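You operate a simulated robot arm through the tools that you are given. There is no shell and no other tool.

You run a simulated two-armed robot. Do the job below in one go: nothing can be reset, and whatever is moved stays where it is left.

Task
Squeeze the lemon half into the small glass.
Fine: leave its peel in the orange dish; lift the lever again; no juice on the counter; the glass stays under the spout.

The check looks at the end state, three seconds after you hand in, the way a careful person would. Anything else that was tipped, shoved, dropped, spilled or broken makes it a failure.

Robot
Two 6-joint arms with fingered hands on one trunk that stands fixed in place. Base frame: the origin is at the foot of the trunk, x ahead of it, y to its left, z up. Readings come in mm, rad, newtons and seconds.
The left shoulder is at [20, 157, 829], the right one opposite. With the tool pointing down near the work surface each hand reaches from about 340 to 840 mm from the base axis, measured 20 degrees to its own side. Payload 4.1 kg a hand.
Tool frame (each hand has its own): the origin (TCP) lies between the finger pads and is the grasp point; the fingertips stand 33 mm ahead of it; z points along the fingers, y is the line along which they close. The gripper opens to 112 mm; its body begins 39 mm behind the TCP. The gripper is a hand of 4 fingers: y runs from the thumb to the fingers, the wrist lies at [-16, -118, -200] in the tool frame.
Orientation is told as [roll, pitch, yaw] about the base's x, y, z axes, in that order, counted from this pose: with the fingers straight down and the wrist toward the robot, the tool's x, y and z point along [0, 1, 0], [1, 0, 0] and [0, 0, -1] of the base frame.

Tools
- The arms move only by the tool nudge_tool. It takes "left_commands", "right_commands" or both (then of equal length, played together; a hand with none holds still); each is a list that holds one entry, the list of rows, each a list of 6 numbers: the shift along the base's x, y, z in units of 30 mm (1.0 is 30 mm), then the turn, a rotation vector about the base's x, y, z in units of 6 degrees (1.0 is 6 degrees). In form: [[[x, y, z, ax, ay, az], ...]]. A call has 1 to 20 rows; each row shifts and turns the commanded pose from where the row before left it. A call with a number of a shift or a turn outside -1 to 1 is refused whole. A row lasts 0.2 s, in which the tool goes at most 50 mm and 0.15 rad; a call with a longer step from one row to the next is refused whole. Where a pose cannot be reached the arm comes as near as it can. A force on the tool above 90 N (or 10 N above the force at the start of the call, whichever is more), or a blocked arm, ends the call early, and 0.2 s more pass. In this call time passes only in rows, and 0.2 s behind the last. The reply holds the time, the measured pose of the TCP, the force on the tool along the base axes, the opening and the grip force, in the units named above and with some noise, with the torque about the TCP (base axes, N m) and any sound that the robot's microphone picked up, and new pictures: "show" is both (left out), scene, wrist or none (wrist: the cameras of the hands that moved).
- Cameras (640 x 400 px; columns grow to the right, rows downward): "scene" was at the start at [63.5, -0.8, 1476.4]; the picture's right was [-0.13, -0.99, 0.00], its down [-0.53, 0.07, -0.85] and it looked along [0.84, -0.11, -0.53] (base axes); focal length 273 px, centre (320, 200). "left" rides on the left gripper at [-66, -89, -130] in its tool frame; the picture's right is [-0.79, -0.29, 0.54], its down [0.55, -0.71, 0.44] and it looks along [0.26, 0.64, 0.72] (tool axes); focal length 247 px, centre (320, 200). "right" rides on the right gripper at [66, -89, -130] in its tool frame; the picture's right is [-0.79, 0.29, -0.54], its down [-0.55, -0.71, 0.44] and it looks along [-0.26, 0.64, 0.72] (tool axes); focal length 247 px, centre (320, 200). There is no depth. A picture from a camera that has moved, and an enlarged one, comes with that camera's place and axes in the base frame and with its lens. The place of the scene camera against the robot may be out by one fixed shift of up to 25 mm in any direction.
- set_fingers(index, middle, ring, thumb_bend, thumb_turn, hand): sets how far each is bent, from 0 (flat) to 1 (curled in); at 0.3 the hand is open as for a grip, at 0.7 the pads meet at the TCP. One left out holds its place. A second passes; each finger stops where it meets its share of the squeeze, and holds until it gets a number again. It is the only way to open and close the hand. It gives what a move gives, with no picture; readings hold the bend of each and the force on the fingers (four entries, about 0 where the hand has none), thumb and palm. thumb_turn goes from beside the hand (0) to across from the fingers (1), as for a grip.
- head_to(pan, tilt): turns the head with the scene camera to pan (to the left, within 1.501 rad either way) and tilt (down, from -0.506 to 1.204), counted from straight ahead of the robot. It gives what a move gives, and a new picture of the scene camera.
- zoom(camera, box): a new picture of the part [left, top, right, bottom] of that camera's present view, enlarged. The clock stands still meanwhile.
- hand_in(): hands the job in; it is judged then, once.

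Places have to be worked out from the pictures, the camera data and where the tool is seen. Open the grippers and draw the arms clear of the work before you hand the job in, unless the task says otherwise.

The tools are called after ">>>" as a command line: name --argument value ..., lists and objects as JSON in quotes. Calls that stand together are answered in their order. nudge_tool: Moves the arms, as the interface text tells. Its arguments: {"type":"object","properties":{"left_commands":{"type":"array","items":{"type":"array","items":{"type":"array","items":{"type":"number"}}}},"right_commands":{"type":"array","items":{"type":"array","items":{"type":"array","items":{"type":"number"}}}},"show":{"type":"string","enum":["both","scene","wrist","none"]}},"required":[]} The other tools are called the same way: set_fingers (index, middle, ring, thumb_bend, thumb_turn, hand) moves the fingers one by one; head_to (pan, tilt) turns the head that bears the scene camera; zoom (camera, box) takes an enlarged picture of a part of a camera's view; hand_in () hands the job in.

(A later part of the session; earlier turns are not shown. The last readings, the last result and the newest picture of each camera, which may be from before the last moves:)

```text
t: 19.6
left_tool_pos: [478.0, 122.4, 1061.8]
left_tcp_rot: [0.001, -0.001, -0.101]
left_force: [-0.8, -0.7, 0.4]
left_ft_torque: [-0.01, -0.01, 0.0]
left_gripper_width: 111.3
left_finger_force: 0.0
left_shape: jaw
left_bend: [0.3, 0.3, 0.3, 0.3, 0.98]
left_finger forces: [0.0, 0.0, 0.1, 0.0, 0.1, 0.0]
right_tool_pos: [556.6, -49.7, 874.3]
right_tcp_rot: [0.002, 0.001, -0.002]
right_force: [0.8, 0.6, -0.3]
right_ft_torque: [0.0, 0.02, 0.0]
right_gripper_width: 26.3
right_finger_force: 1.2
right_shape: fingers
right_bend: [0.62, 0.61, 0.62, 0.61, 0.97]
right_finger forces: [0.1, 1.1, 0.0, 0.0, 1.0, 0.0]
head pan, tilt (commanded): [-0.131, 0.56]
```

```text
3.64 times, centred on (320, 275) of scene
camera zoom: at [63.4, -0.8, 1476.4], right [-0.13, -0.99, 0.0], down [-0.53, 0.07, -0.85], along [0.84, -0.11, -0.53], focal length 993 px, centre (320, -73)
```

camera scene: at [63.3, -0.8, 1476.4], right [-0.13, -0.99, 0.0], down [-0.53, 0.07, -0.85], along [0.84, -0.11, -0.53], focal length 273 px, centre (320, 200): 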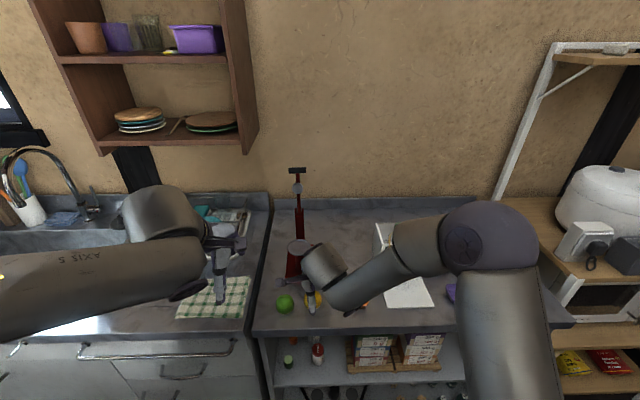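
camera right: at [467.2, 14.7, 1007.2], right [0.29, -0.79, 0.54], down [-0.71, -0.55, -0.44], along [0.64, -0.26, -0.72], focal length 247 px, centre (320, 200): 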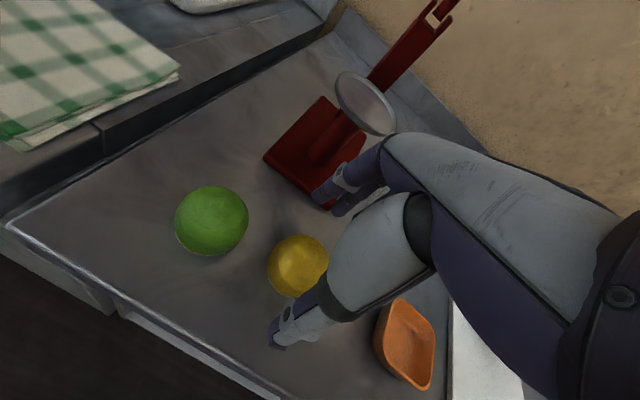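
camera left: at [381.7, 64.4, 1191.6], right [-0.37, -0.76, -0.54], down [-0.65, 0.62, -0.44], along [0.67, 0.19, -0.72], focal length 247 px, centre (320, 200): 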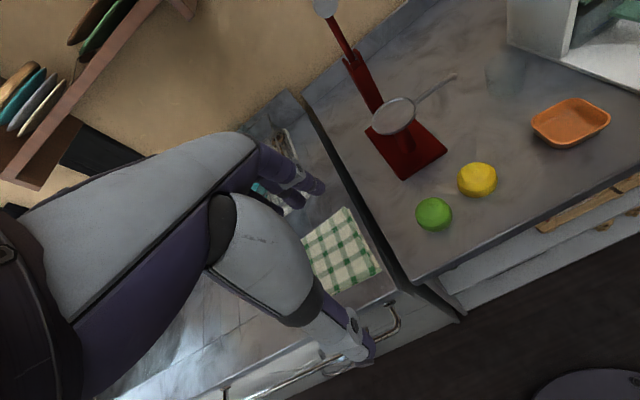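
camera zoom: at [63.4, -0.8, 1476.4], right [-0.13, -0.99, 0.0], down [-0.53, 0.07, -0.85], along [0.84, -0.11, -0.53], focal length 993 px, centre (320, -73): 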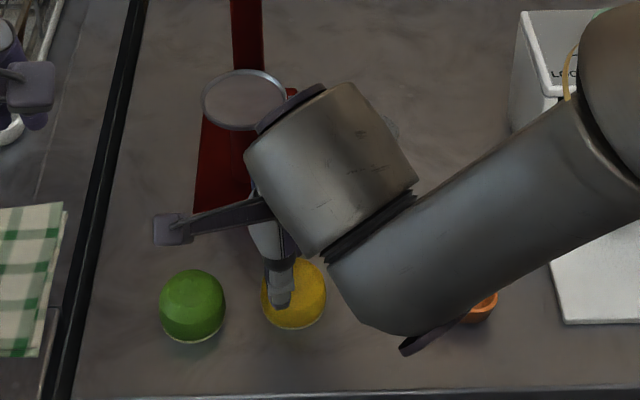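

The hand closed too high, on the top of the dome (26 mm). I open, lower by 11 mm and regrip near the widest part.

>>> set_fingers --hand "right" --index 0.38 --middle 0.38 --ring 0.38 --thumb_bend 0.38

>>> nudge_tool --right_commands '[[[0, 0, -0.2, 0, 0, 0], [0, 0, -0.17, 0, 0, 0]]]'

>>> zoom --camera "right" --box '[180, 160, 380, 360]'

>>> zoom --camera "scene" --box '[280, 250, 360, 320]'

```text
t: 20.6
left_tool_pos: [477.6, 122.8, 1061.3]
left_tcp_rot: [0.0, -0.002, -0.103]
left_force: [0.2, 0.3, 0.4]
left_ft_torque: [-0.02, 0.0, -0.01]
left_gripper_width: 111.8
left_finger_force: 0.1
left_shape: jaw
left_bend: [0.3, 0.3, 0.3, 0.3, 0.98]
left_finger forces: [0.1, 0.0, 0.0, 0.0, 0.1, 0.0]
right_tool_pos: [556.6, -49.0, 874.9]
right_tcp_rot: [0.0, -0.001, 0.0]
right_force: [-1.0, 0.1, -0.2]
right_ft_torque: [-0.01, 0.0, -0.01]
right_gripper_width: 90.4
right_finger_force: 0.2
right_shape: fingers
right_bend: [0.38, 0.38, 0.38, 0.38, 0.97]
right_finger forces: [0.0, 0.0, 0.0, 0.0, 0.1, 0.0]
head pan, tilt (commanded): [-0.131, 0.56]
```

```text
t: 21.2
left_tool_pos: [477.9, 122.4, 1061.7]
left_tcp_rot: [-0.001, -0.002, -0.103]
left_force: [-0.1, 0.4, -1.0]
left_ft_torque: [-0.01, -0.02, -0.02]
left_gripper_width: 111.7
left_finger_force: 0.1
left_shape: jaw
left_bend: [0.3, 0.3, 0.3, 0.3, 0.98]
left_finger forces: [0.0, 0.0, 0.1, 0.0, 0.0, 0.1]
right_tool_pos: [555.7, -50.5, 863.9]
right_tcp_rot: [0.002, 0.001, 0.0]
right_force: [0.3, -0.6, 0.7]
right_ft_torque: [-0.02, 0.02, -0.02]
right_gripper_width: 90.5
right_finger_force: 0.0
right_shape: fingers
right_bend: [0.38, 0.38, 0.38, 0.38, 0.97]
right_finger forces: [0.1, 0.1, 0.0, 0.1, 0.0, 0.0]
head pan, tilt (commanded): [-0.131, 0.56]
camera scene: at [63.4, -0.8, 1476.4], right [-0.13, -0.99, 0.0], down [-0.53, 0.07, -0.85], along [0.84, -0.11, -0.53], focal length 273 px, centre (320, 200)
camera right: at [467.4, 17.2, 994.5], right [0.29, -0.79, 0.54], down [-0.71, -0.55, -0.44], along [0.64, -0.26, -0.72], focal length 247 px, centre (320, 200)
```

scene: 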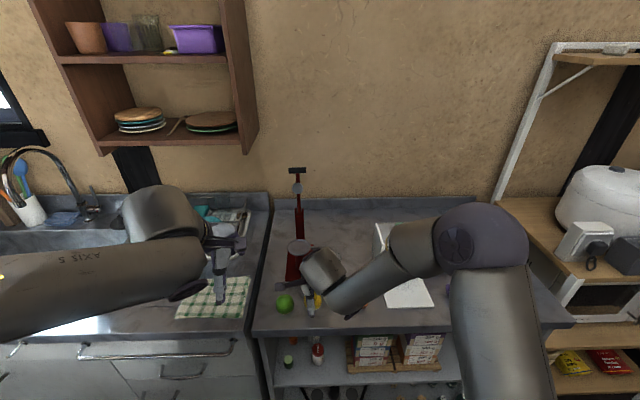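
right: 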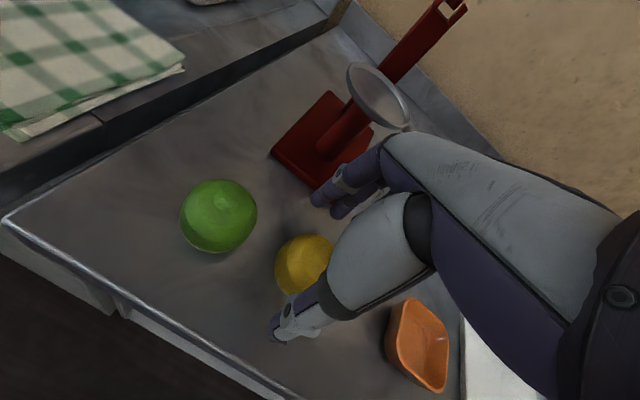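

```text
2.00 times, centred on (280, 260) of right
camera zoom: at [467.4, 17.2, 994.5], right [0.29, -0.79, 0.54], down [-0.71, -0.55, -0.44], along [0.64, -0.26, -0.72], focal length 494 px, centre (400, 80)
```

zoom: 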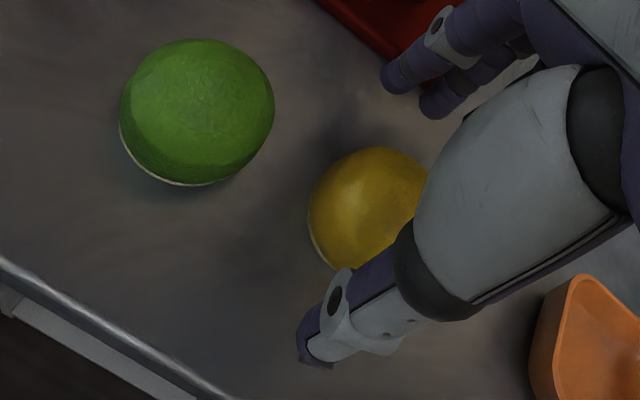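

```text
5.71 times, centred on (320, 285) of scene
camera zoom: at [63.4, -0.8, 1476.4], right [-0.13, -0.99, 0.0], down [-0.53, 0.07, -0.85], along [0.84, -0.11, -0.53], focal length 1560 px, centre (320, -286)
```

zoom: 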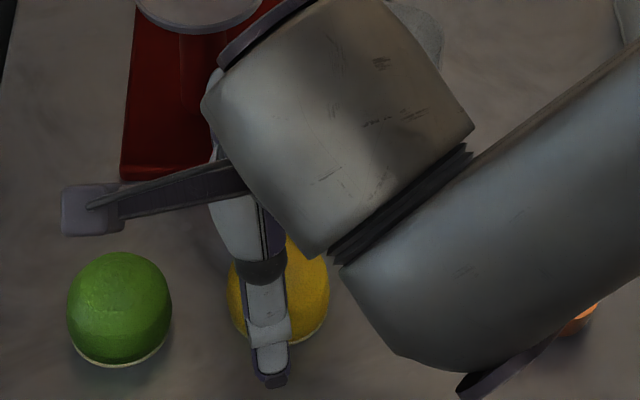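

>>> set_fingers --hand "right" --index 0.6 --middle 0.6 --ring 0.6 --thumb_bend 0.6

>>> zoom --camera "right" --box '[180, 160, 380, 360]'

>>> zoom --camera "scene" --box '[280, 250, 360, 320]'

```text
t: 22.2
left_tool_pos: [477.7, 122.1, 1061.3]
left_tcp_rot: [-0.001, 0.0, -0.103]
left_force: [1.0, 0.5, 0.0]
left_ft_torque: [0.01, 0.01, -0.05]
left_gripper_width: 112.0
left_finger_force: 0.0
left_shape: jaw
left_bend: [0.3, 0.3, 0.3, 0.3, 0.98]
left_finger forces: [0.0, 0.0, 0.0, 0.0, 0.1, 0.0]
right_tool_pos: [555.8, -49.8, 863.5]
right_tcp_rot: [0.0, 0.0, -0.002]
right_force: [0.2, -0.5, 0.9]
right_ft_torque: [0.01, 0.01, 0.0]
right_gripper_width: 39.1
right_finger_force: 4.7
right_shape: fingers
right_bend: [0.58, 0.57, 0.6, 0.56, 0.97]
right_finger forces: [1.1, 3.5, 0.1, 0.0, 4.0, 0.0]
head pan, tilt (commanded): [-0.131, 0.56]
```

```text
2.00 times, centred on (280, 260) of right
camera zoom: at [467.4, 17.3, 994.6], right [0.29, -0.79, 0.54], down [-0.71, -0.55, -0.44], along [0.64, -0.26, -0.72], focal length 494 px, centre (400, 80)
```

zoom: 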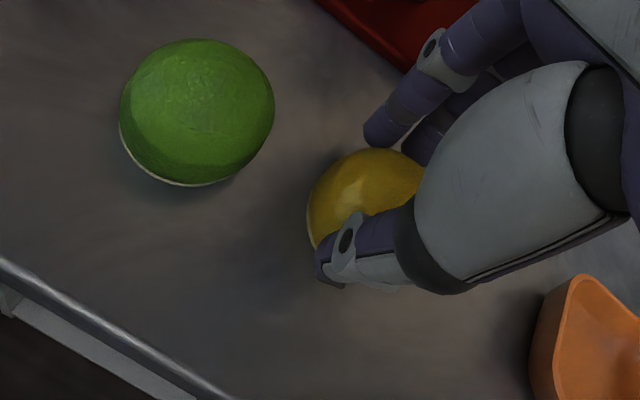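

```text
5.71 times, centred on (320, 285) of scene
camera zoom: at [63.4, -0.8, 1476.4], right [-0.13, -0.99, 0.0], down [-0.53, 0.07, -0.85], along [0.84, -0.11, -0.53], focal length 1560 px, centre (320, -286)
```

zoom: 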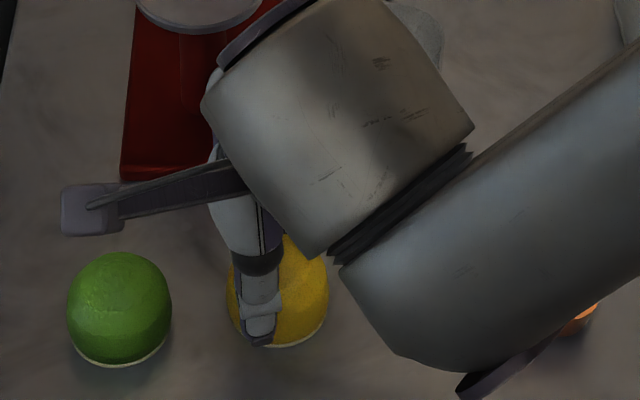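

The grip chord is about 7 mm left of the lemon's centre; I open, shift 6 mm right and 3 mm down, and regrip.

>>> set_fingers --hand "right" --index 0.42 --middle 0.42 --ring 0.42 --thumb_bend 0.42

>>> nudge_tool --right_commands '[[[0, -0.22, -0.1, 0, 0, 0]]]' --show "none"

>>> set_fingers --hand "right" --index 0.6 --middle 0.6 --ring 0.6 --thumb_bend 0.6

>>> zoom --camera "right" --box '[180, 160, 380, 360]'

>>> zoom --camera "scene" --box '[280, 250, 360, 320]'

```text
t: 23.2
left_tool_pos: [477.1, 122.6, 1060.5]
left_tcp_rot: [0.001, 0.002, -0.103]
left_force: [0.2, -0.9, 0.2]
left_ft_torque: [0.0, 0.01, 0.01]
left_gripper_width: 111.4
left_finger_force: 0.0
left_shape: jaw
left_bend: [0.3, 0.3, 0.3, 0.3, 0.98]
left_finger forces: [0.1, 0.0, 0.0, 0.1, 0.1, 0.0]
right_tool_pos: [556.7, -49.4, 863.4]
right_tcp_rot: [0.001, 0.0, -0.003]
right_force: [-0.6, -0.6, 0.5]
right_ft_torque: [0.01, 0.01, 0.0]
right_gripper_width: 79.3
right_finger_force: 0.1
right_shape: fingers
right_bend: [0.42, 0.42, 0.42, 0.42, 0.97]
right_finger forces: [0.1, 0.0, 0.1, 0.1, 0.0, 0.0]
head pan, tilt (commanded): [-0.131, 0.56]
```

```text
t: 23.6
left_tool_pos: [478.2, 122.6, 1062.5]
left_tcp_rot: [0.001, -0.001, -0.102]
left_force: [-0.3, -0.3, 0.9]
left_ft_torque: [0.03, 0.01, -0.02]
left_gripper_width: 111.6
left_finger_force: 0.0
left_shape: jaw
left_bend: [0.3, 0.3, 0.3, 0.3, 0.98]
left_finger forces: [0.0, 0.1, 0.1, 0.0, 0.0, 0.0]
right_tool_pos: [557.0, -55.4, 860.7]
right_tcp_rot: [0.001, 0.0, 0.0]
right_force: [1.1, -0.9, -0.2]
right_ft_torque: [0.0, 0.03, 0.01]
right_gripper_width: 79.5
right_finger_force: 0.1
right_shape: fingers
right_bend: [0.42, 0.42, 0.42, 0.42, 0.97]
right_finger forces: [0.0, 0.1, 0.0, 0.0, 0.0, 0.1]
head pan, tilt (commanded): [-0.131, 0.56]
```

```text
t: 24.6
left_tool_pos: [477.6, 123.2, 1061.7]
left_tcp_rot: [-0.002, -0.001, -0.103]
left_force: [0.3, 0.5, -0.2]
left_ft_torque: [0.01, 0.03, -0.03]
left_gripper_width: 111.9
left_finger_force: 0.0
left_shape: jaw
left_bend: [0.3, 0.3, 0.3, 0.3, 0.98]
left_finger forces: [0.1, 0.0, 0.0, 0.0, 0.1, 0.0]
right_tool_pos: [556.8, -55.9, 861.7]
right_tcp_rot: [-0.001, 0.0, -0.002]
right_force: [-0.2, -0.4, 0.9]
right_ft_torque: [-0.04, 0.04, 0.02]
right_gripper_width: 43.6
right_finger_force: 5.8
right_shape: fingers
right_bend: [0.56, 0.57, 0.6, 0.55, 0.97]
right_finger forces: [3.0, 2.9, 0.0, 0.1, 5.6, 0.0]
head pan, tilt (commanded): [-0.131, 0.56]
```

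```text
2.00 times, centred on (280, 260) of right
camera zoom: at [467.3, 10.7, 991.6], right [0.29, -0.79, 0.54], down [-0.71, -0.55, -0.44], along [0.64, -0.26, -0.72], focal length 494 px, centre (400, 80)
```

zoom: 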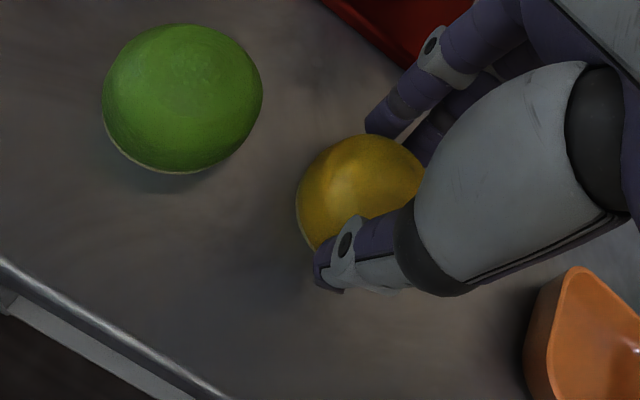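

```text
5.71 times, centred on (320, 285) of scene
camera zoom: at [63.5, -0.8, 1476.4], right [-0.13, -0.99, 0.0], down [-0.53, 0.07, -0.85], along [0.84, -0.11, -0.53], focal length 1560 px, centre (320, -286)
```

zoom: 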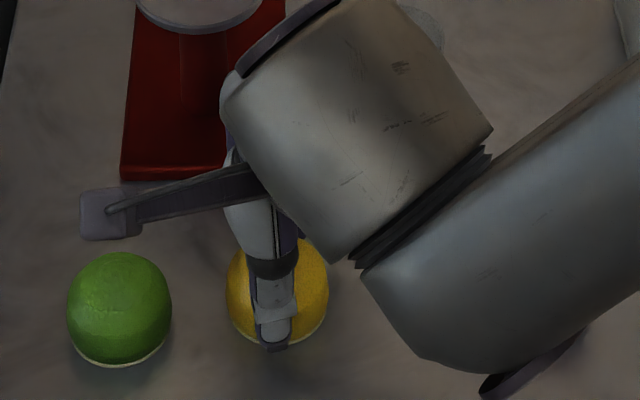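

Balanced grip: 43.6 mm wide, 5.8 N, index and middle against the thumb. I lift a little and check that it holds.

>>> nudge_tool --right_commands '[[[0, 0, 0.3, 0, 0, 0], [0, 0, 0.5, 0, 0, 0], [0, 0, 0.6, 0, 0, 0]]]'

>>> zoom --camera "right" --box '[180, 160, 380, 360]'

>>> zoom --camera "scene" --box '[280, 230, 360, 320]'

```text
t: 25.4
left_tool_pos: [477.8, 121.5, 1061.0]
left_tcp_rot: [0.0, -0.001, -0.104]
left_force: [0.1, 0.2, 0.0]
left_ft_torque: [0.01, 0.0, 0.02]
left_gripper_width: 111.4
left_finger_force: 0.0
left_shape: jaw
left_bend: [0.3, 0.3, 0.3, 0.3, 0.98]
left_finger forces: [0.0, 0.0, 0.0, 0.0, 0.0, 0.0]
right_tool_pos: [555.3, -56.5, 903.7]
right_tcp_rot: [0.001, 0.001, 0.0]
right_force: [1.1, 0.1, 0.0]
right_ft_torque: [-0.03, 0.02, -0.01]
right_gripper_width: 43.5
right_finger_force: 6.1
right_shape: fingers
right_bend: [0.56, 0.58, 0.6, 0.55, 0.97]
right_finger forces: [2.9, 2.7, 0.0, 0.0, 5.7, 0.0]
head pan, tilt (commanded): [-0.131, 0.56]
camera scene: at [63.6, -0.8, 1476.4], right [-0.13, -0.99, 0.0], down [-0.53, 0.07, -0.85], along [0.84, -0.11, -0.53], focal length 273 px, centre (320, 200)
camera right: at [467.1, 10.5, 1034.4], right [0.29, -0.79, 0.54], down [-0.71, -0.55, -0.44], along [0.64, -0.26, -0.72], focal length 247 px, centre (320, 200)
```

scene: 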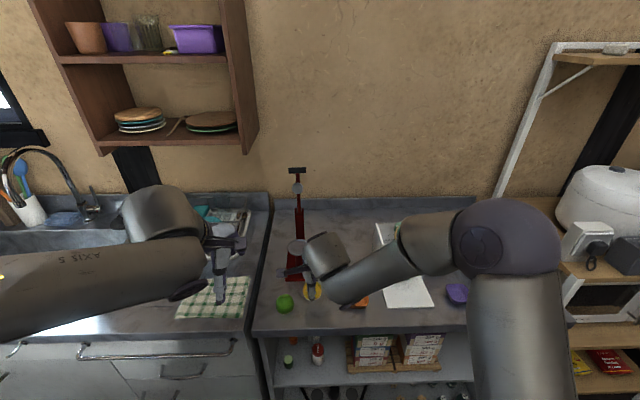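
right: 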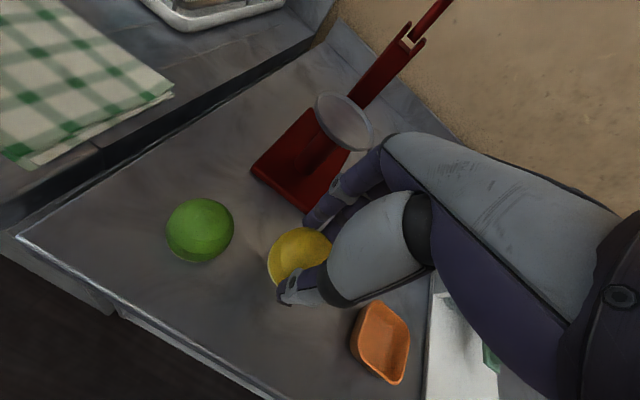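

```text
2.00 times, centred on (280, 260) of right
camera zoom: at [467.1, 10.5, 1034.4], right [0.29, -0.79, 0.54], down [-0.71, -0.55, -0.44], along [0.64, -0.26, -0.72], focal length 494 px, centre (400, 80)
```

zoom: 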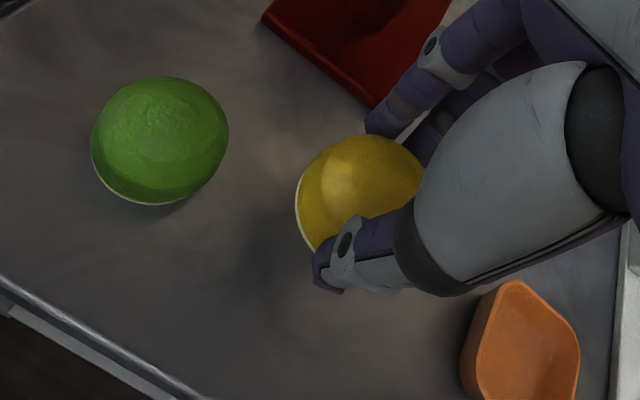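

```text
4.44 times, centred on (320, 275) of scene
camera zoom: at [63.6, -0.8, 1476.4], right [-0.13, -0.99, 0.0], down [-0.53, 0.07, -0.85], along [0.84, -0.11, -0.53], focal length 1214 px, centre (320, -133)
```

zoom: 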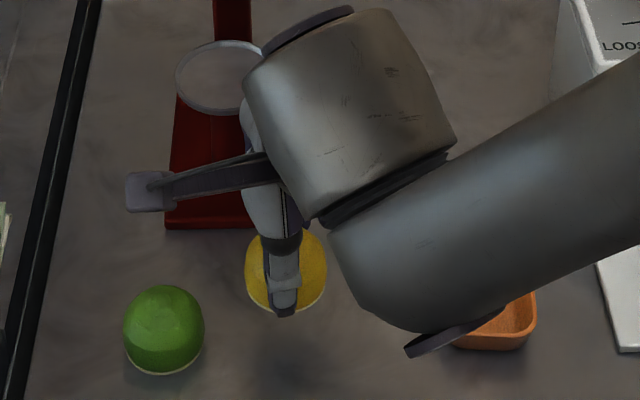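

The lemon is held firmly. I raise it clear and carry it towards the cup while yawing the hand to about 75° so the fingers straddle the cup sideways, hovering at z≈1010.

>>> nudge_tool --right_commands '[[[0, 0, 0.9, 0, 0, 0], [0, 0, 0.9, 0, 0, 0], [0, 0, 0.9, 0, 0, 0], [0, 0, 0.85, 0, 0, 0], [0.2, 0, 0, 0, 0, 0.96], [0.2, 0, 0, 0, 0, 0.96], [0.2, 0, 0, 0, 0, 0.96], [0.2, 0, 0, 0, 0, 0.96], [0.2, 0, 0, 0, 0, 0.96], [0.2, 0, 0, 0, 0, 0.96]]]'

```text
t: 27.6
left_tool_pos: [476.3, 122.6, 1061.0]
left_tcp_rot: [0.0, -0.001, -0.102]
left_force: [0.2, 0.2, -0.2]
left_ft_torque: [0.02, 0.0, 0.04]
left_gripper_width: 111.7
left_finger_force: 0.1
left_shape: jaw
left_bend: [0.3, 0.3, 0.3, 0.3, 0.98]
left_finger forces: [0.0, 0.0, 0.0, 0.0, 0.0, 0.0]
right_tool_pos: [591.6, -56.2, 1009.5]
right_tcp_rot: [0.0, 0.0, 0.601]
right_force: [-0.1, 0.5, -0.7]
right_ft_torque: [-0.01, 0.0, 0.0]
right_gripper_width: 43.5
right_finger_force: 5.5
right_shape: fingers
right_bend: [0.56, 0.58, 0.6, 0.55, 0.97]
right_finger forces: [3.0, 2.7, 0.1, 0.1, 5.6, 0.0]
head pan, tilt (commanded): [-0.131, 0.56]
camera scene: at [63.3, -0.7, 1476.4], right [-0.13, -0.99, 0.0], down [-0.53, 0.07, -0.85], along [0.84, -0.11, -0.53], focal length 273 px, centre (320, 200)
camera right: at [481.5, -51.1, 1140.5], right [0.69, -0.49, 0.54], down [-0.27, -0.86, -0.44], along [0.68, 0.15, -0.72], focal length 247 px, centre (320, 200)
```

scene: 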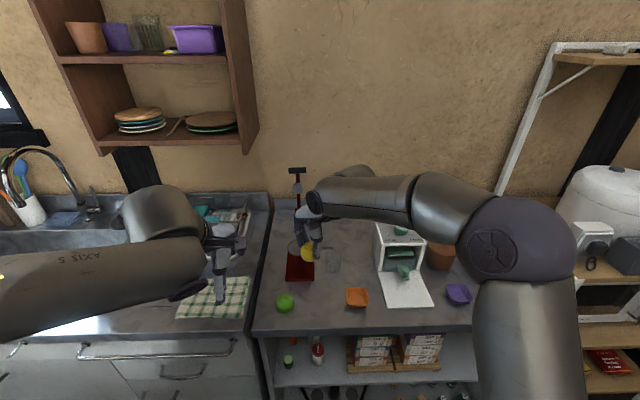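
right: 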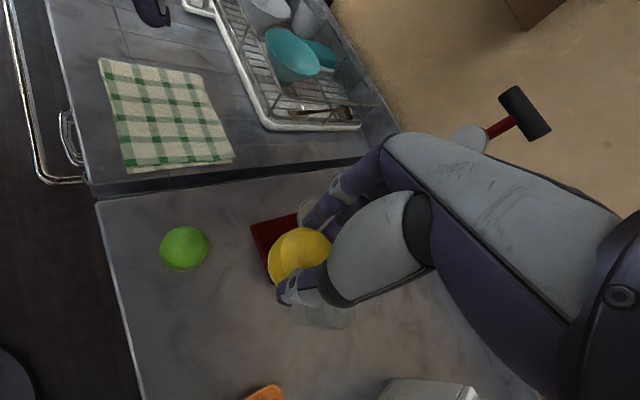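

Holding well. I finish the rotation and move over the cup, still hovering.

>>> nudge_tool --right_commands '[[[0.45, 0.14, 0, 0, 0, 0.97], [0.45, 0.14, 0, 0, 0, 0.97], [0.45, 0.14, 0, 0, 0, 0.97], [0.45, 0.14, 0, 0, 0, 0.97], [0.45, 0.14, 0, 0, 0, 0.97], [0.45, 0.14, 0, 0, 0, 0.97], [0.45, 0.14, 0, 0, 0, 0.97]]]'

>>> zoom --camera "right" --box '[200, 130, 400, 350]'

>>> zoom --camera "left" --box '[340, 0, 520, 150]'

>>> zoom --camera "scene" --box '[260, 150, 380, 290]'

```text
t: 29.2
left_tool_pos: [477.5, 122.7, 1061.4]
left_tcp_rot: [0.002, 0.0, -0.102]
left_force: [-1.0, 0.1, 0.1]
left_ft_torque: [-0.04, -0.05, 0.01]
left_gripper_width: 111.9
left_finger_force: 0.0
left_shape: jaw
left_bend: [0.3, 0.3, 0.3, 0.3, 0.98]
left_finger forces: [0.0, 0.1, 0.0, 0.0, 0.0, 0.0]
right_tool_pos: [647.4, -38.1, 995.9]
right_tcp_rot: [-0.002, -0.001, 1.315]
right_force: [-0.6, 0.3, -1.0]
right_ft_torque: [-0.03, 0.02, 0.0]
right_gripper_width: 43.4
right_finger_force: 4.9
right_shape: fingers
right_bend: [0.56, 0.58, 0.6, 0.55, 0.97]
right_finger forces: [3.1, 2.6, 0.0, 0.0, 5.5, 0.0]
right hand out of reach, approached as far as the arm can: row 6, 7
head pan, tilt (commanded): [-0.131, 0.56]
camera scene: at [63.3, -0.7, 1476.4], right [-0.13, -0.99, 0.0], down [-0.53, 0.07, -0.85], along [0.84, -0.11, -0.53], focal length 273 px, centre (320, 200)
camera right: at [561.6, -106.9, 1126.1], right [0.84, 0.08, 0.54], down [0.36, -0.83, -0.44], along [0.41, 0.56, -0.72], focal length 247 px, centre (320, 200)
```

scene: 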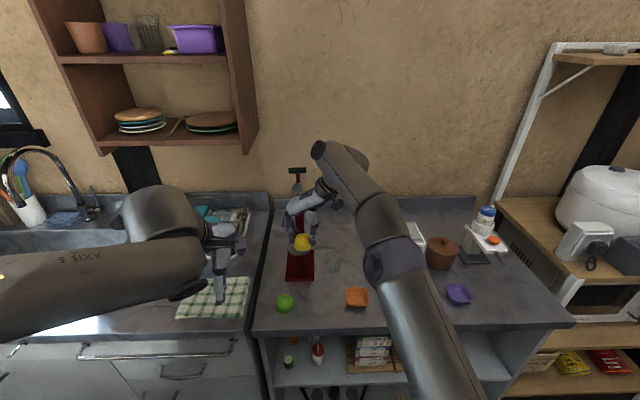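
right: 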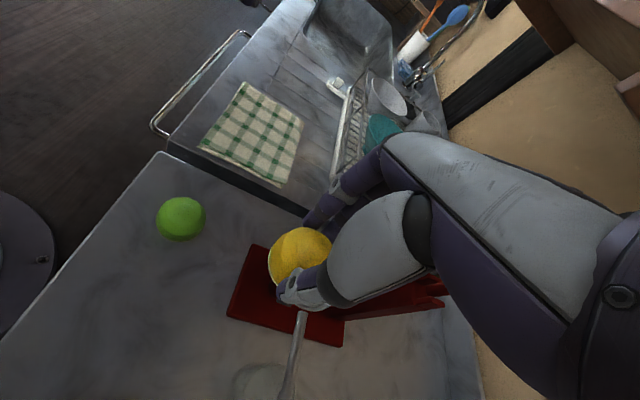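

```text
1.82 times, centred on (300, 240) of right
camera zoom: at [561.6, -106.9, 1126.1], right [0.84, 0.08, 0.54], down [0.36, -0.83, -0.44], along [0.41, 0.56, -0.72], focal length 449 px, centre (356, 127)
```

zoom: 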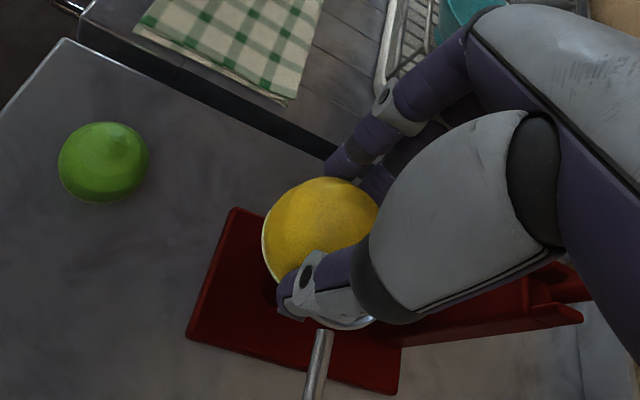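

```text
2.67 times, centred on (430, 75) of left
camera zoom: at [382.0, 64.4, 1191.7], right [-0.37, -0.76, -0.54], down [-0.65, 0.62, -0.44], along [0.67, 0.19, -0.72], focal length 659 px, centre (27, 533)
```

zoom: 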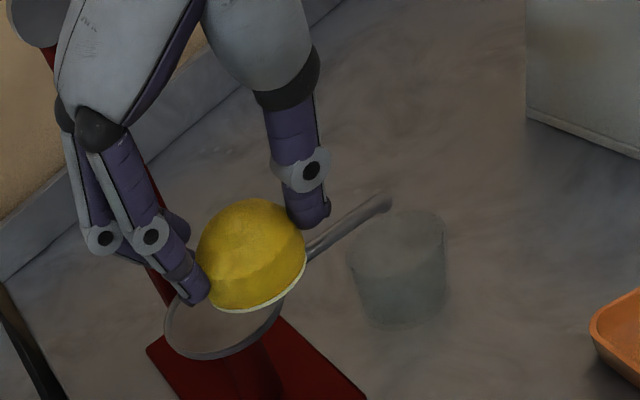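

```text
2.86 times, centred on (320, 220) of scene
camera zoom: at [63.3, -0.7, 1476.4], right [-0.13, -0.99, 0.0], down [-0.53, 0.07, -0.85], along [0.84, -0.11, -0.53], focal length 780 px, centre (320, 143)
```

zoom: 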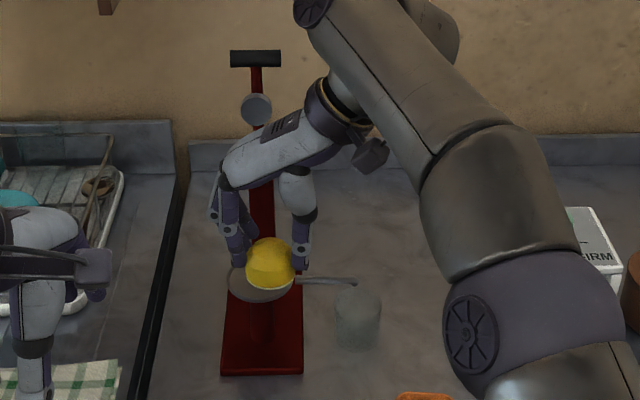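

The arm is at its reach limit at that yaw; the column is farther back than first thought, so a yaw of about 50° will do and is reachable. I turn back to ~50° and come slightly lower, still above the rim.

>>> nudge_tool --right_commands '[[[0, 0, -0.15, 0, 0, -0.85], [0, 0, -0.2, 0, 0, -0.85], [0, 0, -0.2, 0, 0, -0.85], [0, 0, -0.2, 0, 0, -0.85], [0, 0, -0.2, 0, 0, -0.85]]]'

>>> zoom --camera "left" --box '[340, 0, 520, 150]'

>>> zoom --camera "right" --box '[200, 130, 400, 350]'

>>> zoom --camera "scene" --box '[270, 150, 370, 280]'

```text
t: 30.4
left_tool_pos: [476.8, 122.0, 1060.6]
left_tcp_rot: [-0.001, 0.001, -0.104]
left_force: [0.7, -0.5, -0.5]
left_ft_torque: [0.01, 0.0, -0.01]
left_gripper_width: 111.6
left_finger_force: 0.1
left_shape: jaw
left_bend: [0.3, 0.3, 0.3, 0.3, 0.98]
left_finger forces: [0.0, 0.0, 0.1, 0.1, 0.1, 0.0]
right_tool_pos: [647.4, -40.0, 967.2]
right_tcp_rot: [0.0, -0.001, 0.867]
right_force: [-0.1, -0.3, 0.1]
right_ft_torque: [-0.02, 0.0, 0.02]
right_gripper_width: 43.5
right_finger_force: 5.6
right_shape: fingers
right_bend: [0.56, 0.58, 0.6, 0.55, 0.97]
right_finger forces: [2.9, 2.6, 0.1, 0.0, 5.4, 0.0]
head pan, tilt (commanded): [-0.131, 0.56]
camera scene: at [63.5, -0.8, 1476.4], right [-0.13, -0.99, 0.0], down [-0.53, 0.07, -0.85], along [0.84, -0.11, -0.53], focal length 273 px, centre (320, 200)
camera right: at [540.6, -63.5, 1097.7], right [0.79, -0.29, 0.54], down [-0.04, -0.9, -0.44], along [0.61, 0.32, -0.72], focal length 247 px, centre (320, 200)
```

scene: 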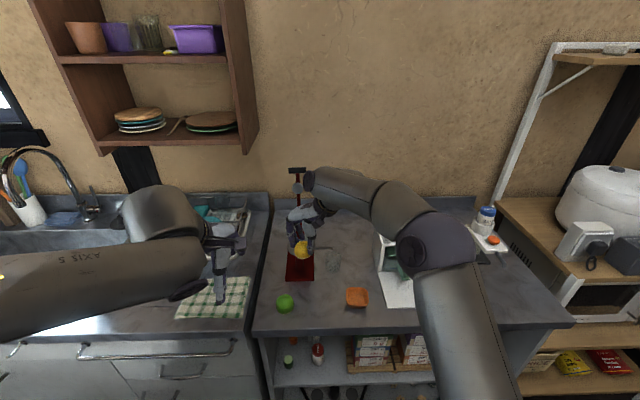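
right: 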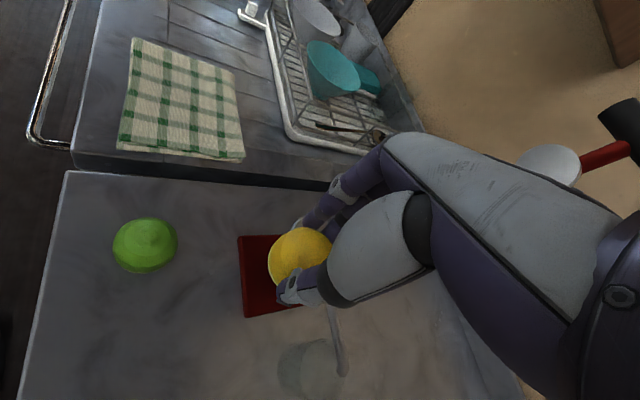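

```text
2.67 times, centred on (430, 75) of left
camera zoom: at [382.2, 64.3, 1191.7], right [-0.37, -0.76, -0.54], down [-0.65, 0.62, -0.44], along [0.67, 0.19, -0.72], focal length 659 px, centre (27, 533)
```

zoom: 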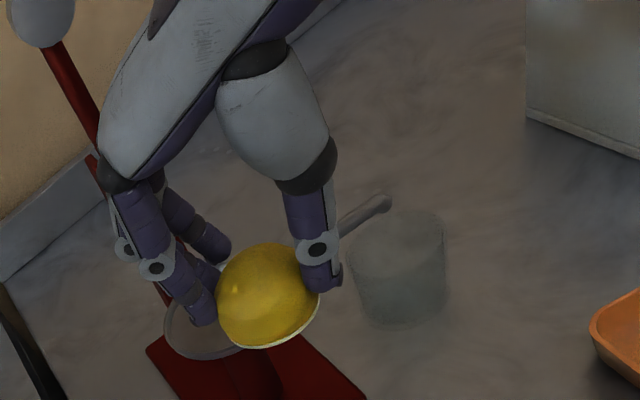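

```text
1.82 times, centred on (300, 240) of right
camera zoom: at [540.6, -63.5, 1097.7], right [0.79, -0.29, 0.54], down [-0.04, -0.9, -0.44], along [0.61, 0.32, -0.72], focal length 449 px, centre (356, 127)
```

zoom: 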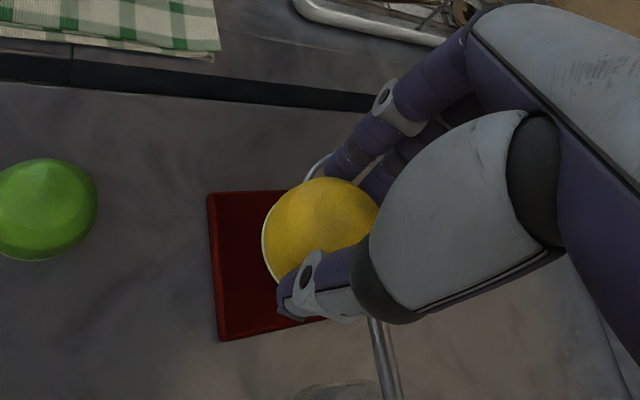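

```text
3.08 times, centred on (320, 215) of scene
camera zoom: at [63.5, -0.8, 1476.4], right [-0.13, -0.99, 0.0], down [-0.53, 0.07, -0.85], along [0.84, -0.11, -0.53], focal length 840 px, centre (320, 154)
```

zoom: 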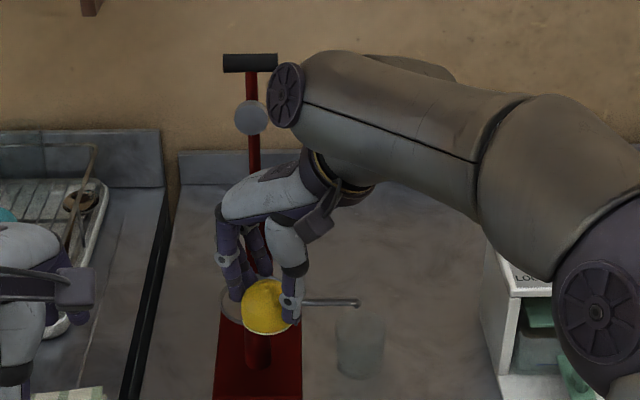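

The pose is (647,-40,967), yaw 50°. I now shift +41 mm in x and +8 mm in y to bring the lemon over the cup centre, still above the rim.

>>> nudge_tool --right_commands '[[[0.46, 0.09, 0, 0, 0, 0], [0.46, 0.09, 0, 0, 0, 0], [0.45, 0.09, 0, 0, 0, 0]]]'

>>> zoom --camera "left" --box '[340, 20, 460, 130]'

>>> zoom --camera "right" --box '[200, 130, 400, 350]'

>>> zoom --camera "scene" --box '[270, 170, 360, 290]'

```text
t: 31.2
left_tool_pos: [476.4, 122.6, 1061.2]
left_tcp_rot: [0.001, 0.0, -0.103]
left_force: [0.3, 0.0, 0.0]
left_ft_torque: [0.01, 0.0, 0.01]
left_gripper_width: 111.7
left_finger_force: 0.0
left_shape: jaw
left_bend: [0.3, 0.3, 0.3, 0.3, 0.98]
left_finger forces: [0.0, 0.0, 0.0, 0.1, 0.0, 0.1]
right_tool_pos: [690.7, -31.2, 967.3]
right_tcp_rot: [0.0, -0.001, 0.868]
right_force: [-1.0, 0.8, 0.1]
right_ft_torque: [0.0, 0.02, -0.02]
right_gripper_width: 43.5
right_finger_force: 5.9
right_shape: fingers
right_bend: [0.56, 0.58, 0.6, 0.55, 0.97]
right_finger forces: [2.9, 2.4, 0.1, 0.0, 5.3, 0.1]
head pan, tilt (commanded): [-0.131, 0.56]
camera scene: at [63.2, -0.9, 1476.4], right [-0.13, -0.99, 0.0], down [-0.53, 0.07, -0.85], along [0.84, -0.11, -0.53], focal length 273 px, centre (320, 200)
camera right: at [581.7, -55.4, 1098.1], right [0.79, -0.29, 0.54], down [-0.04, -0.9, -0.44], along [0.61, 0.32, -0.72], focal length 247 px, centre (320, 200)
```

scene: 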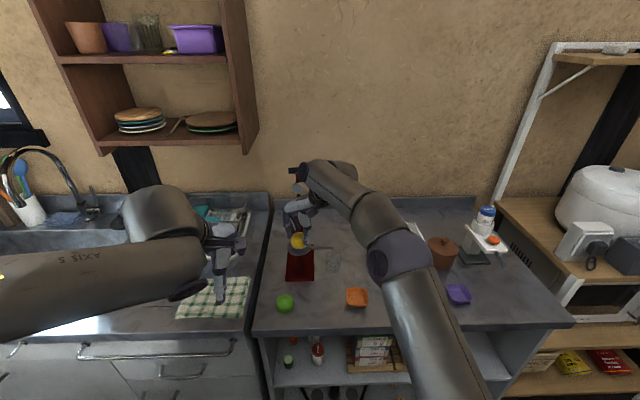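
right: 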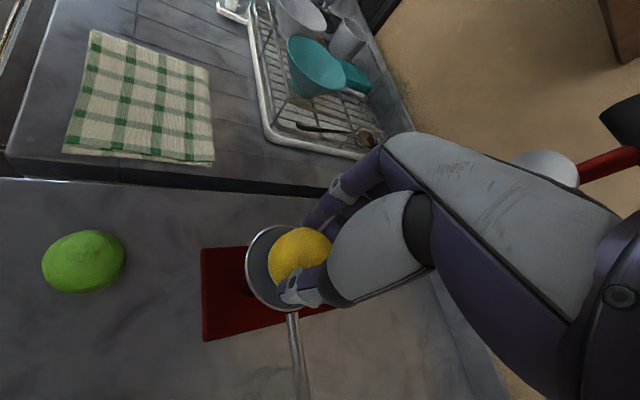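

```text
3.64 times, centred on (400, 75) of left
camera zoom: at [382.0, 64.2, 1191.7], right [-0.37, -0.76, -0.54], down [-0.65, 0.62, -0.44], along [0.67, 0.19, -0.72], focal length 898 px, centre (29, 654)
```

zoom: 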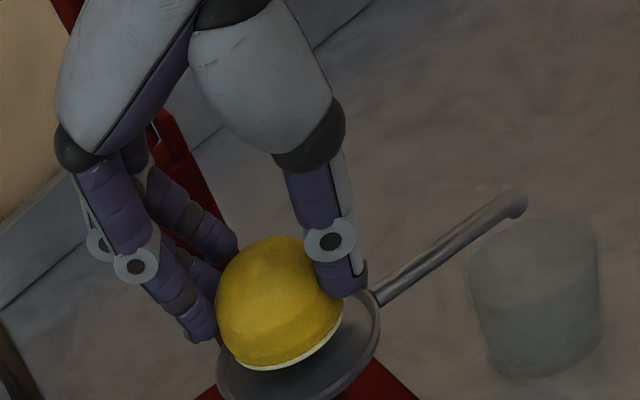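

```text
1.82 times, centred on (300, 240) of right
camera zoom: at [581.7, -55.4, 1098.1], right [0.79, -0.29, 0.54], down [-0.04, -0.9, -0.44], along [0.61, 0.32, -0.72], focal length 449 px, centre (356, 127)
```

zoom: 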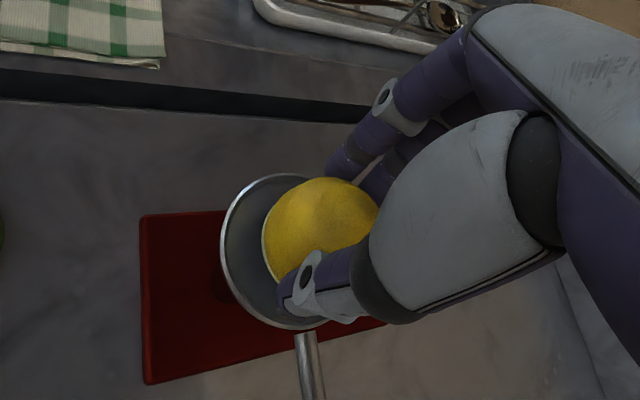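

```text
3.33 times, centred on (315, 230) of scene
camera zoom: at [63.2, -0.9, 1476.4], right [-0.13, -0.99, 0.0], down [-0.53, 0.07, -0.85], along [0.84, -0.11, -0.53], focal length 910 px, centre (337, 100)
```

zoom: 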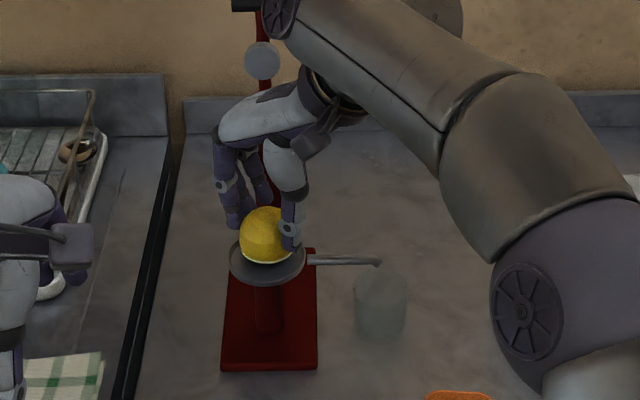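

Lemon is centred over the cup (cup centre ≈(679,-31)). I lower until the fingertips are just above the rim.

>>> nudge_tool --right_commands '[[[0.03, -0.01, -0.2, 0, 0, 0], [0, 0, -0.2, 0, 0, 0]]]'

>>> zoom --camera "left" --box '[350, 40, 450, 130]'

>>> zoom --camera "scene" --box '[270, 200, 340, 270]'

>>> zoom --camera "right" --box '[220, 180, 360, 320]'

```text
t: 31.8
left_tool_pos: [478.1, 122.1, 1060.8]
left_tcp_rot: [0.0, 0.001, -0.103]
left_force: [0.2, 0.5, -0.1]
left_ft_torque: [0.0, 0.02, -0.02]
left_gripper_width: 111.8
left_finger_force: 0.1
left_shape: jaw
left_bend: [0.3, 0.3, 0.3, 0.3, 0.98]
left_finger forces: [0.0, 0.0, 0.0, 0.1, 0.1, 0.1]
right_tool_pos: [690.2, -30.7, 954.6]
right_tcp_rot: [0.0, 0.0, 0.87]
right_force: [0.5, -0.4, -0.6]
right_ft_torque: [0.01, -0.01, 0.03]
right_gripper_width: 43.5
right_finger_force: 5.9
right_shape: fingers
right_bend: [0.56, 0.58, 0.6, 0.55, 0.97]
right_finger forces: [2.9, 2.6, 0.0, 0.0, 5.4, 0.0]
head pan, tilt (commanded): [-0.131, 0.56]
camera scene: at [63.4, -0.8, 1476.4], right [-0.13, -0.99, 0.0], down [-0.53, 0.07, -0.85], along [0.84, -0.11, -0.53], focal length 273 px, centre (320, 200)
camera right: at [582.7, -55.6, 1085.8], right [0.79, -0.29, 0.54], down [-0.04, -0.9, -0.44], along [0.61, 0.32, -0.72], focal length 247 px, centre (320, 200)
```

scene: 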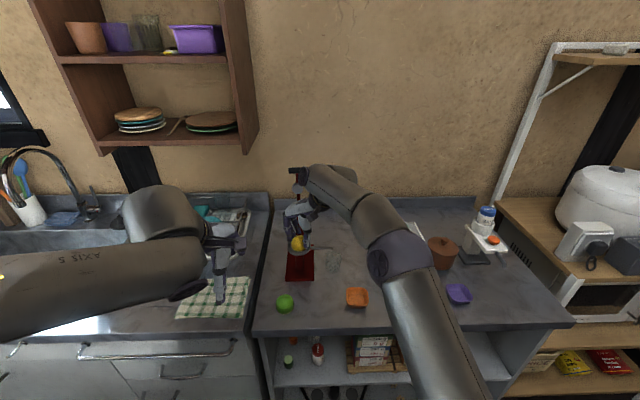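
right: 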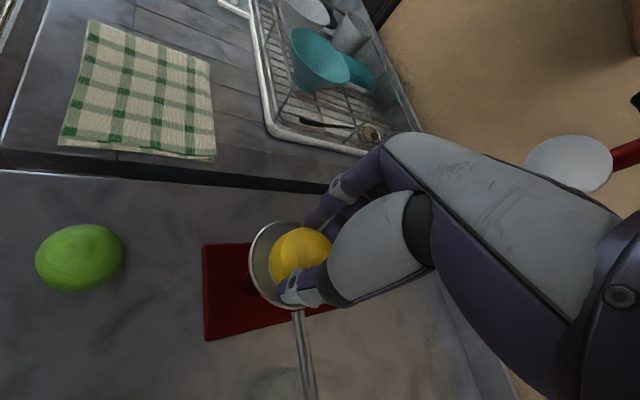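

```text
4.44 times, centred on (400, 85) of left
camera zoom: at [382.1, 64.3, 1191.7], right [-0.37, -0.76, -0.54], down [-0.65, 0.62, -0.44], along [0.67, 0.19, -0.72], focal length 1098 px, centre (-36, 711)
```

zoom: 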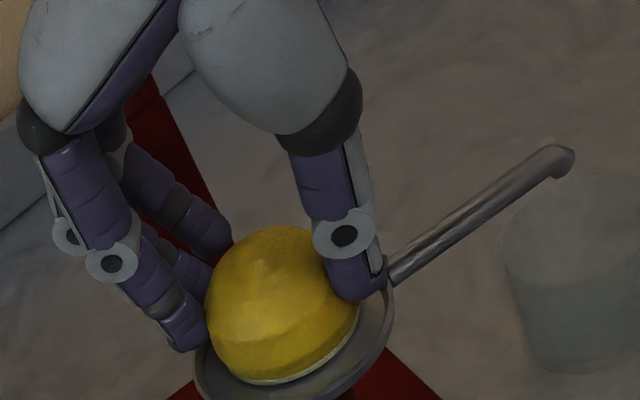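

```text
5.71 times, centred on (305, 235) of scene
camera zoom: at [63.4, -0.8, 1476.4], right [-0.13, -0.99, 0.0], down [-0.53, 0.07, -0.85], along [0.84, -0.11, -0.53], focal length 1560 px, centre (406, 0)
```

zoom: 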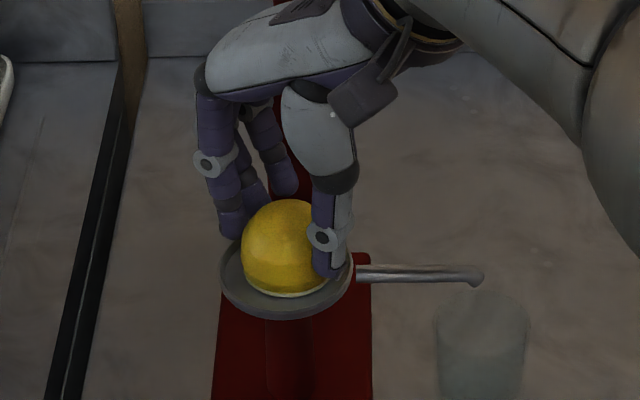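

```text
2.86 times, centred on (290, 250) of right
camera zoom: at [582.7, -55.6, 1085.8], right [0.79, -0.29, 0.54], down [-0.04, -0.9, -0.44], along [0.61, 0.32, -0.72], focal length 706 px, centre (406, 57)
```

zoom: 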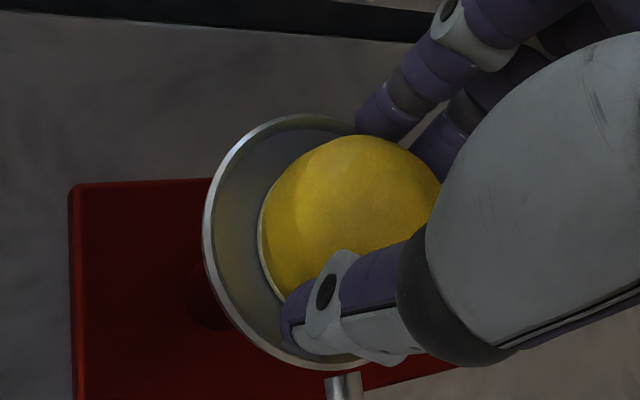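

The lemon sits inside the rim circle, tips just above the rim. I lower 3 mm more and open the fingers slightly to release it.

>>> nudge_tool --right_commands '[[[0, 0, -0.1, 0, 0, 0]]]' --show "none"

>>> set_fingers --hand "right" --index 0.47 --middle 0.47 --ring 0.47 --thumb_bend 0.46

>>> zoom --camera "left" --box '[350, 40, 450, 130]'

>>> zoom --camera "scene" --box '[270, 200, 340, 270]'

>>> zoom --camera "right" --box '[220, 180, 360, 320]'

```text
t: 32.2
left_tool_pos: [475.6, 121.6, 1060.8]
left_tcp_rot: [-0.001, -0.001, -0.103]
left_force: [-0.2, 0.4, 0.2]
left_ft_torque: [0.04, 0.0, 0.02]
left_gripper_width: 111.7
left_finger_force: 0.1
left_shape: jaw
left_bend: [0.3, 0.3, 0.3, 0.3, 0.98]
left_finger forces: [0.1, 0.1, 0.0, 0.0, 0.0, 0.0]
right_tool_pos: [689.9, -30.5, 953.8]
right_tcp_rot: [-0.002, -0.004, 0.868]
right_force: [-1.1, 1.0, 8.6]
right_ft_torque: [0.01, 0.05, -0.02]
right_gripper_width: 43.6
right_finger_force: 7.0
right_shape: fingers
right_bend: [0.56, 0.58, 0.6, 0.55, 0.97]
right_finger forces: [3.4, 3.2, 0.0, 0.0, 6.8, 0.1]
head pan, tilt (commanded): [-0.131, 0.56]
```

```text
t: 33.2
left_tool_pos: [476.5, 122.7, 1061.9]
left_tcp_rot: [0.0, 0.0, -0.103]
left_force: [-1.0, 0.7, 0.3]
left_ft_torque: [0.0, 0.01, 0.02]
left_gripper_width: 111.6
left_finger_force: 0.1
left_shape: jaw
left_bend: [0.3, 0.3, 0.3, 0.3, 0.98]
left_finger forces: [0.0, 0.0, 0.0, 0.1, 0.0, 0.0]
right_tool_pos: [690.0, -30.0, 952.0]
right_tcp_rot: [0.002, 0.0, 0.866]
right_force: [-0.6, 1.4, -0.5]
right_ft_torque: [0.03, 0.0, 0.02]
right_gripper_width: 66.8
right_finger_force: 0.1
right_shape: fingers
right_bend: [0.47, 0.47, 0.47, 0.46, 0.97]
right_finger forces: [0.1, 0.1, 0.1, 0.0, 0.1, 0.0]
head pan, tilt (commanded): [-0.131, 0.56]
```

```text
4.44 times, centred on (400, 85) of left
camera zoom: at [382.1, 64.3, 1191.7], right [-0.37, -0.76, -0.54], down [-0.65, 0.62, -0.44], along [0.67, 0.19, -0.72], focal length 1098 px, centre (-36, 711)
```

zoom: 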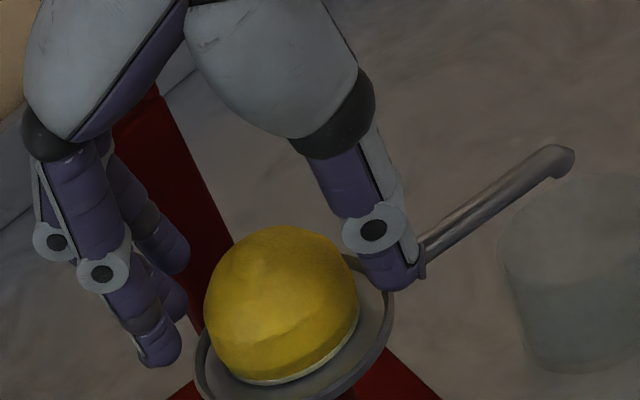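

```text
5.71 times, centred on (305, 235) of scene
camera zoom: at [63.5, -0.8, 1476.4], right [-0.13, -0.99, 0.0], down [-0.53, 0.07, -0.85], along [0.84, -0.11, -0.53], focal length 1560 px, centre (406, 0)
```

zoom: 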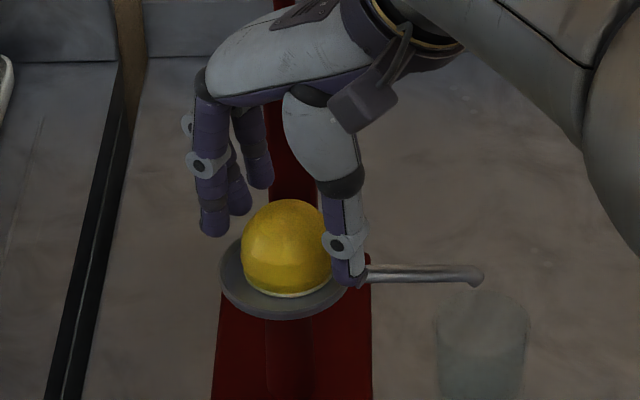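

```text
2.86 times, centred on (290, 250) of right
camera zoom: at [582.6, -55.7, 1082.9], right [0.79, -0.29, 0.54], down [-0.04, -0.9, -0.44], along [0.61, 0.32, -0.72], focal length 706 px, centre (406, 57)
```

zoom: 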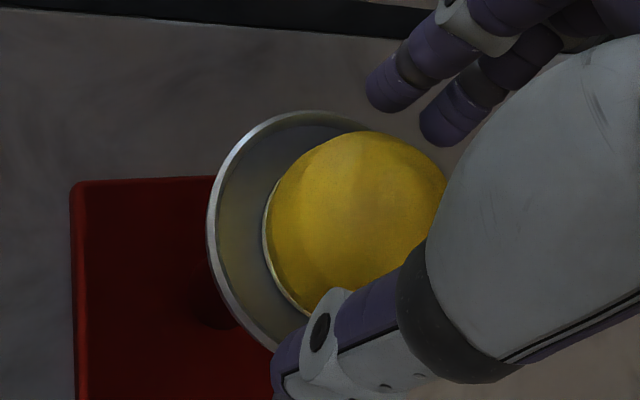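

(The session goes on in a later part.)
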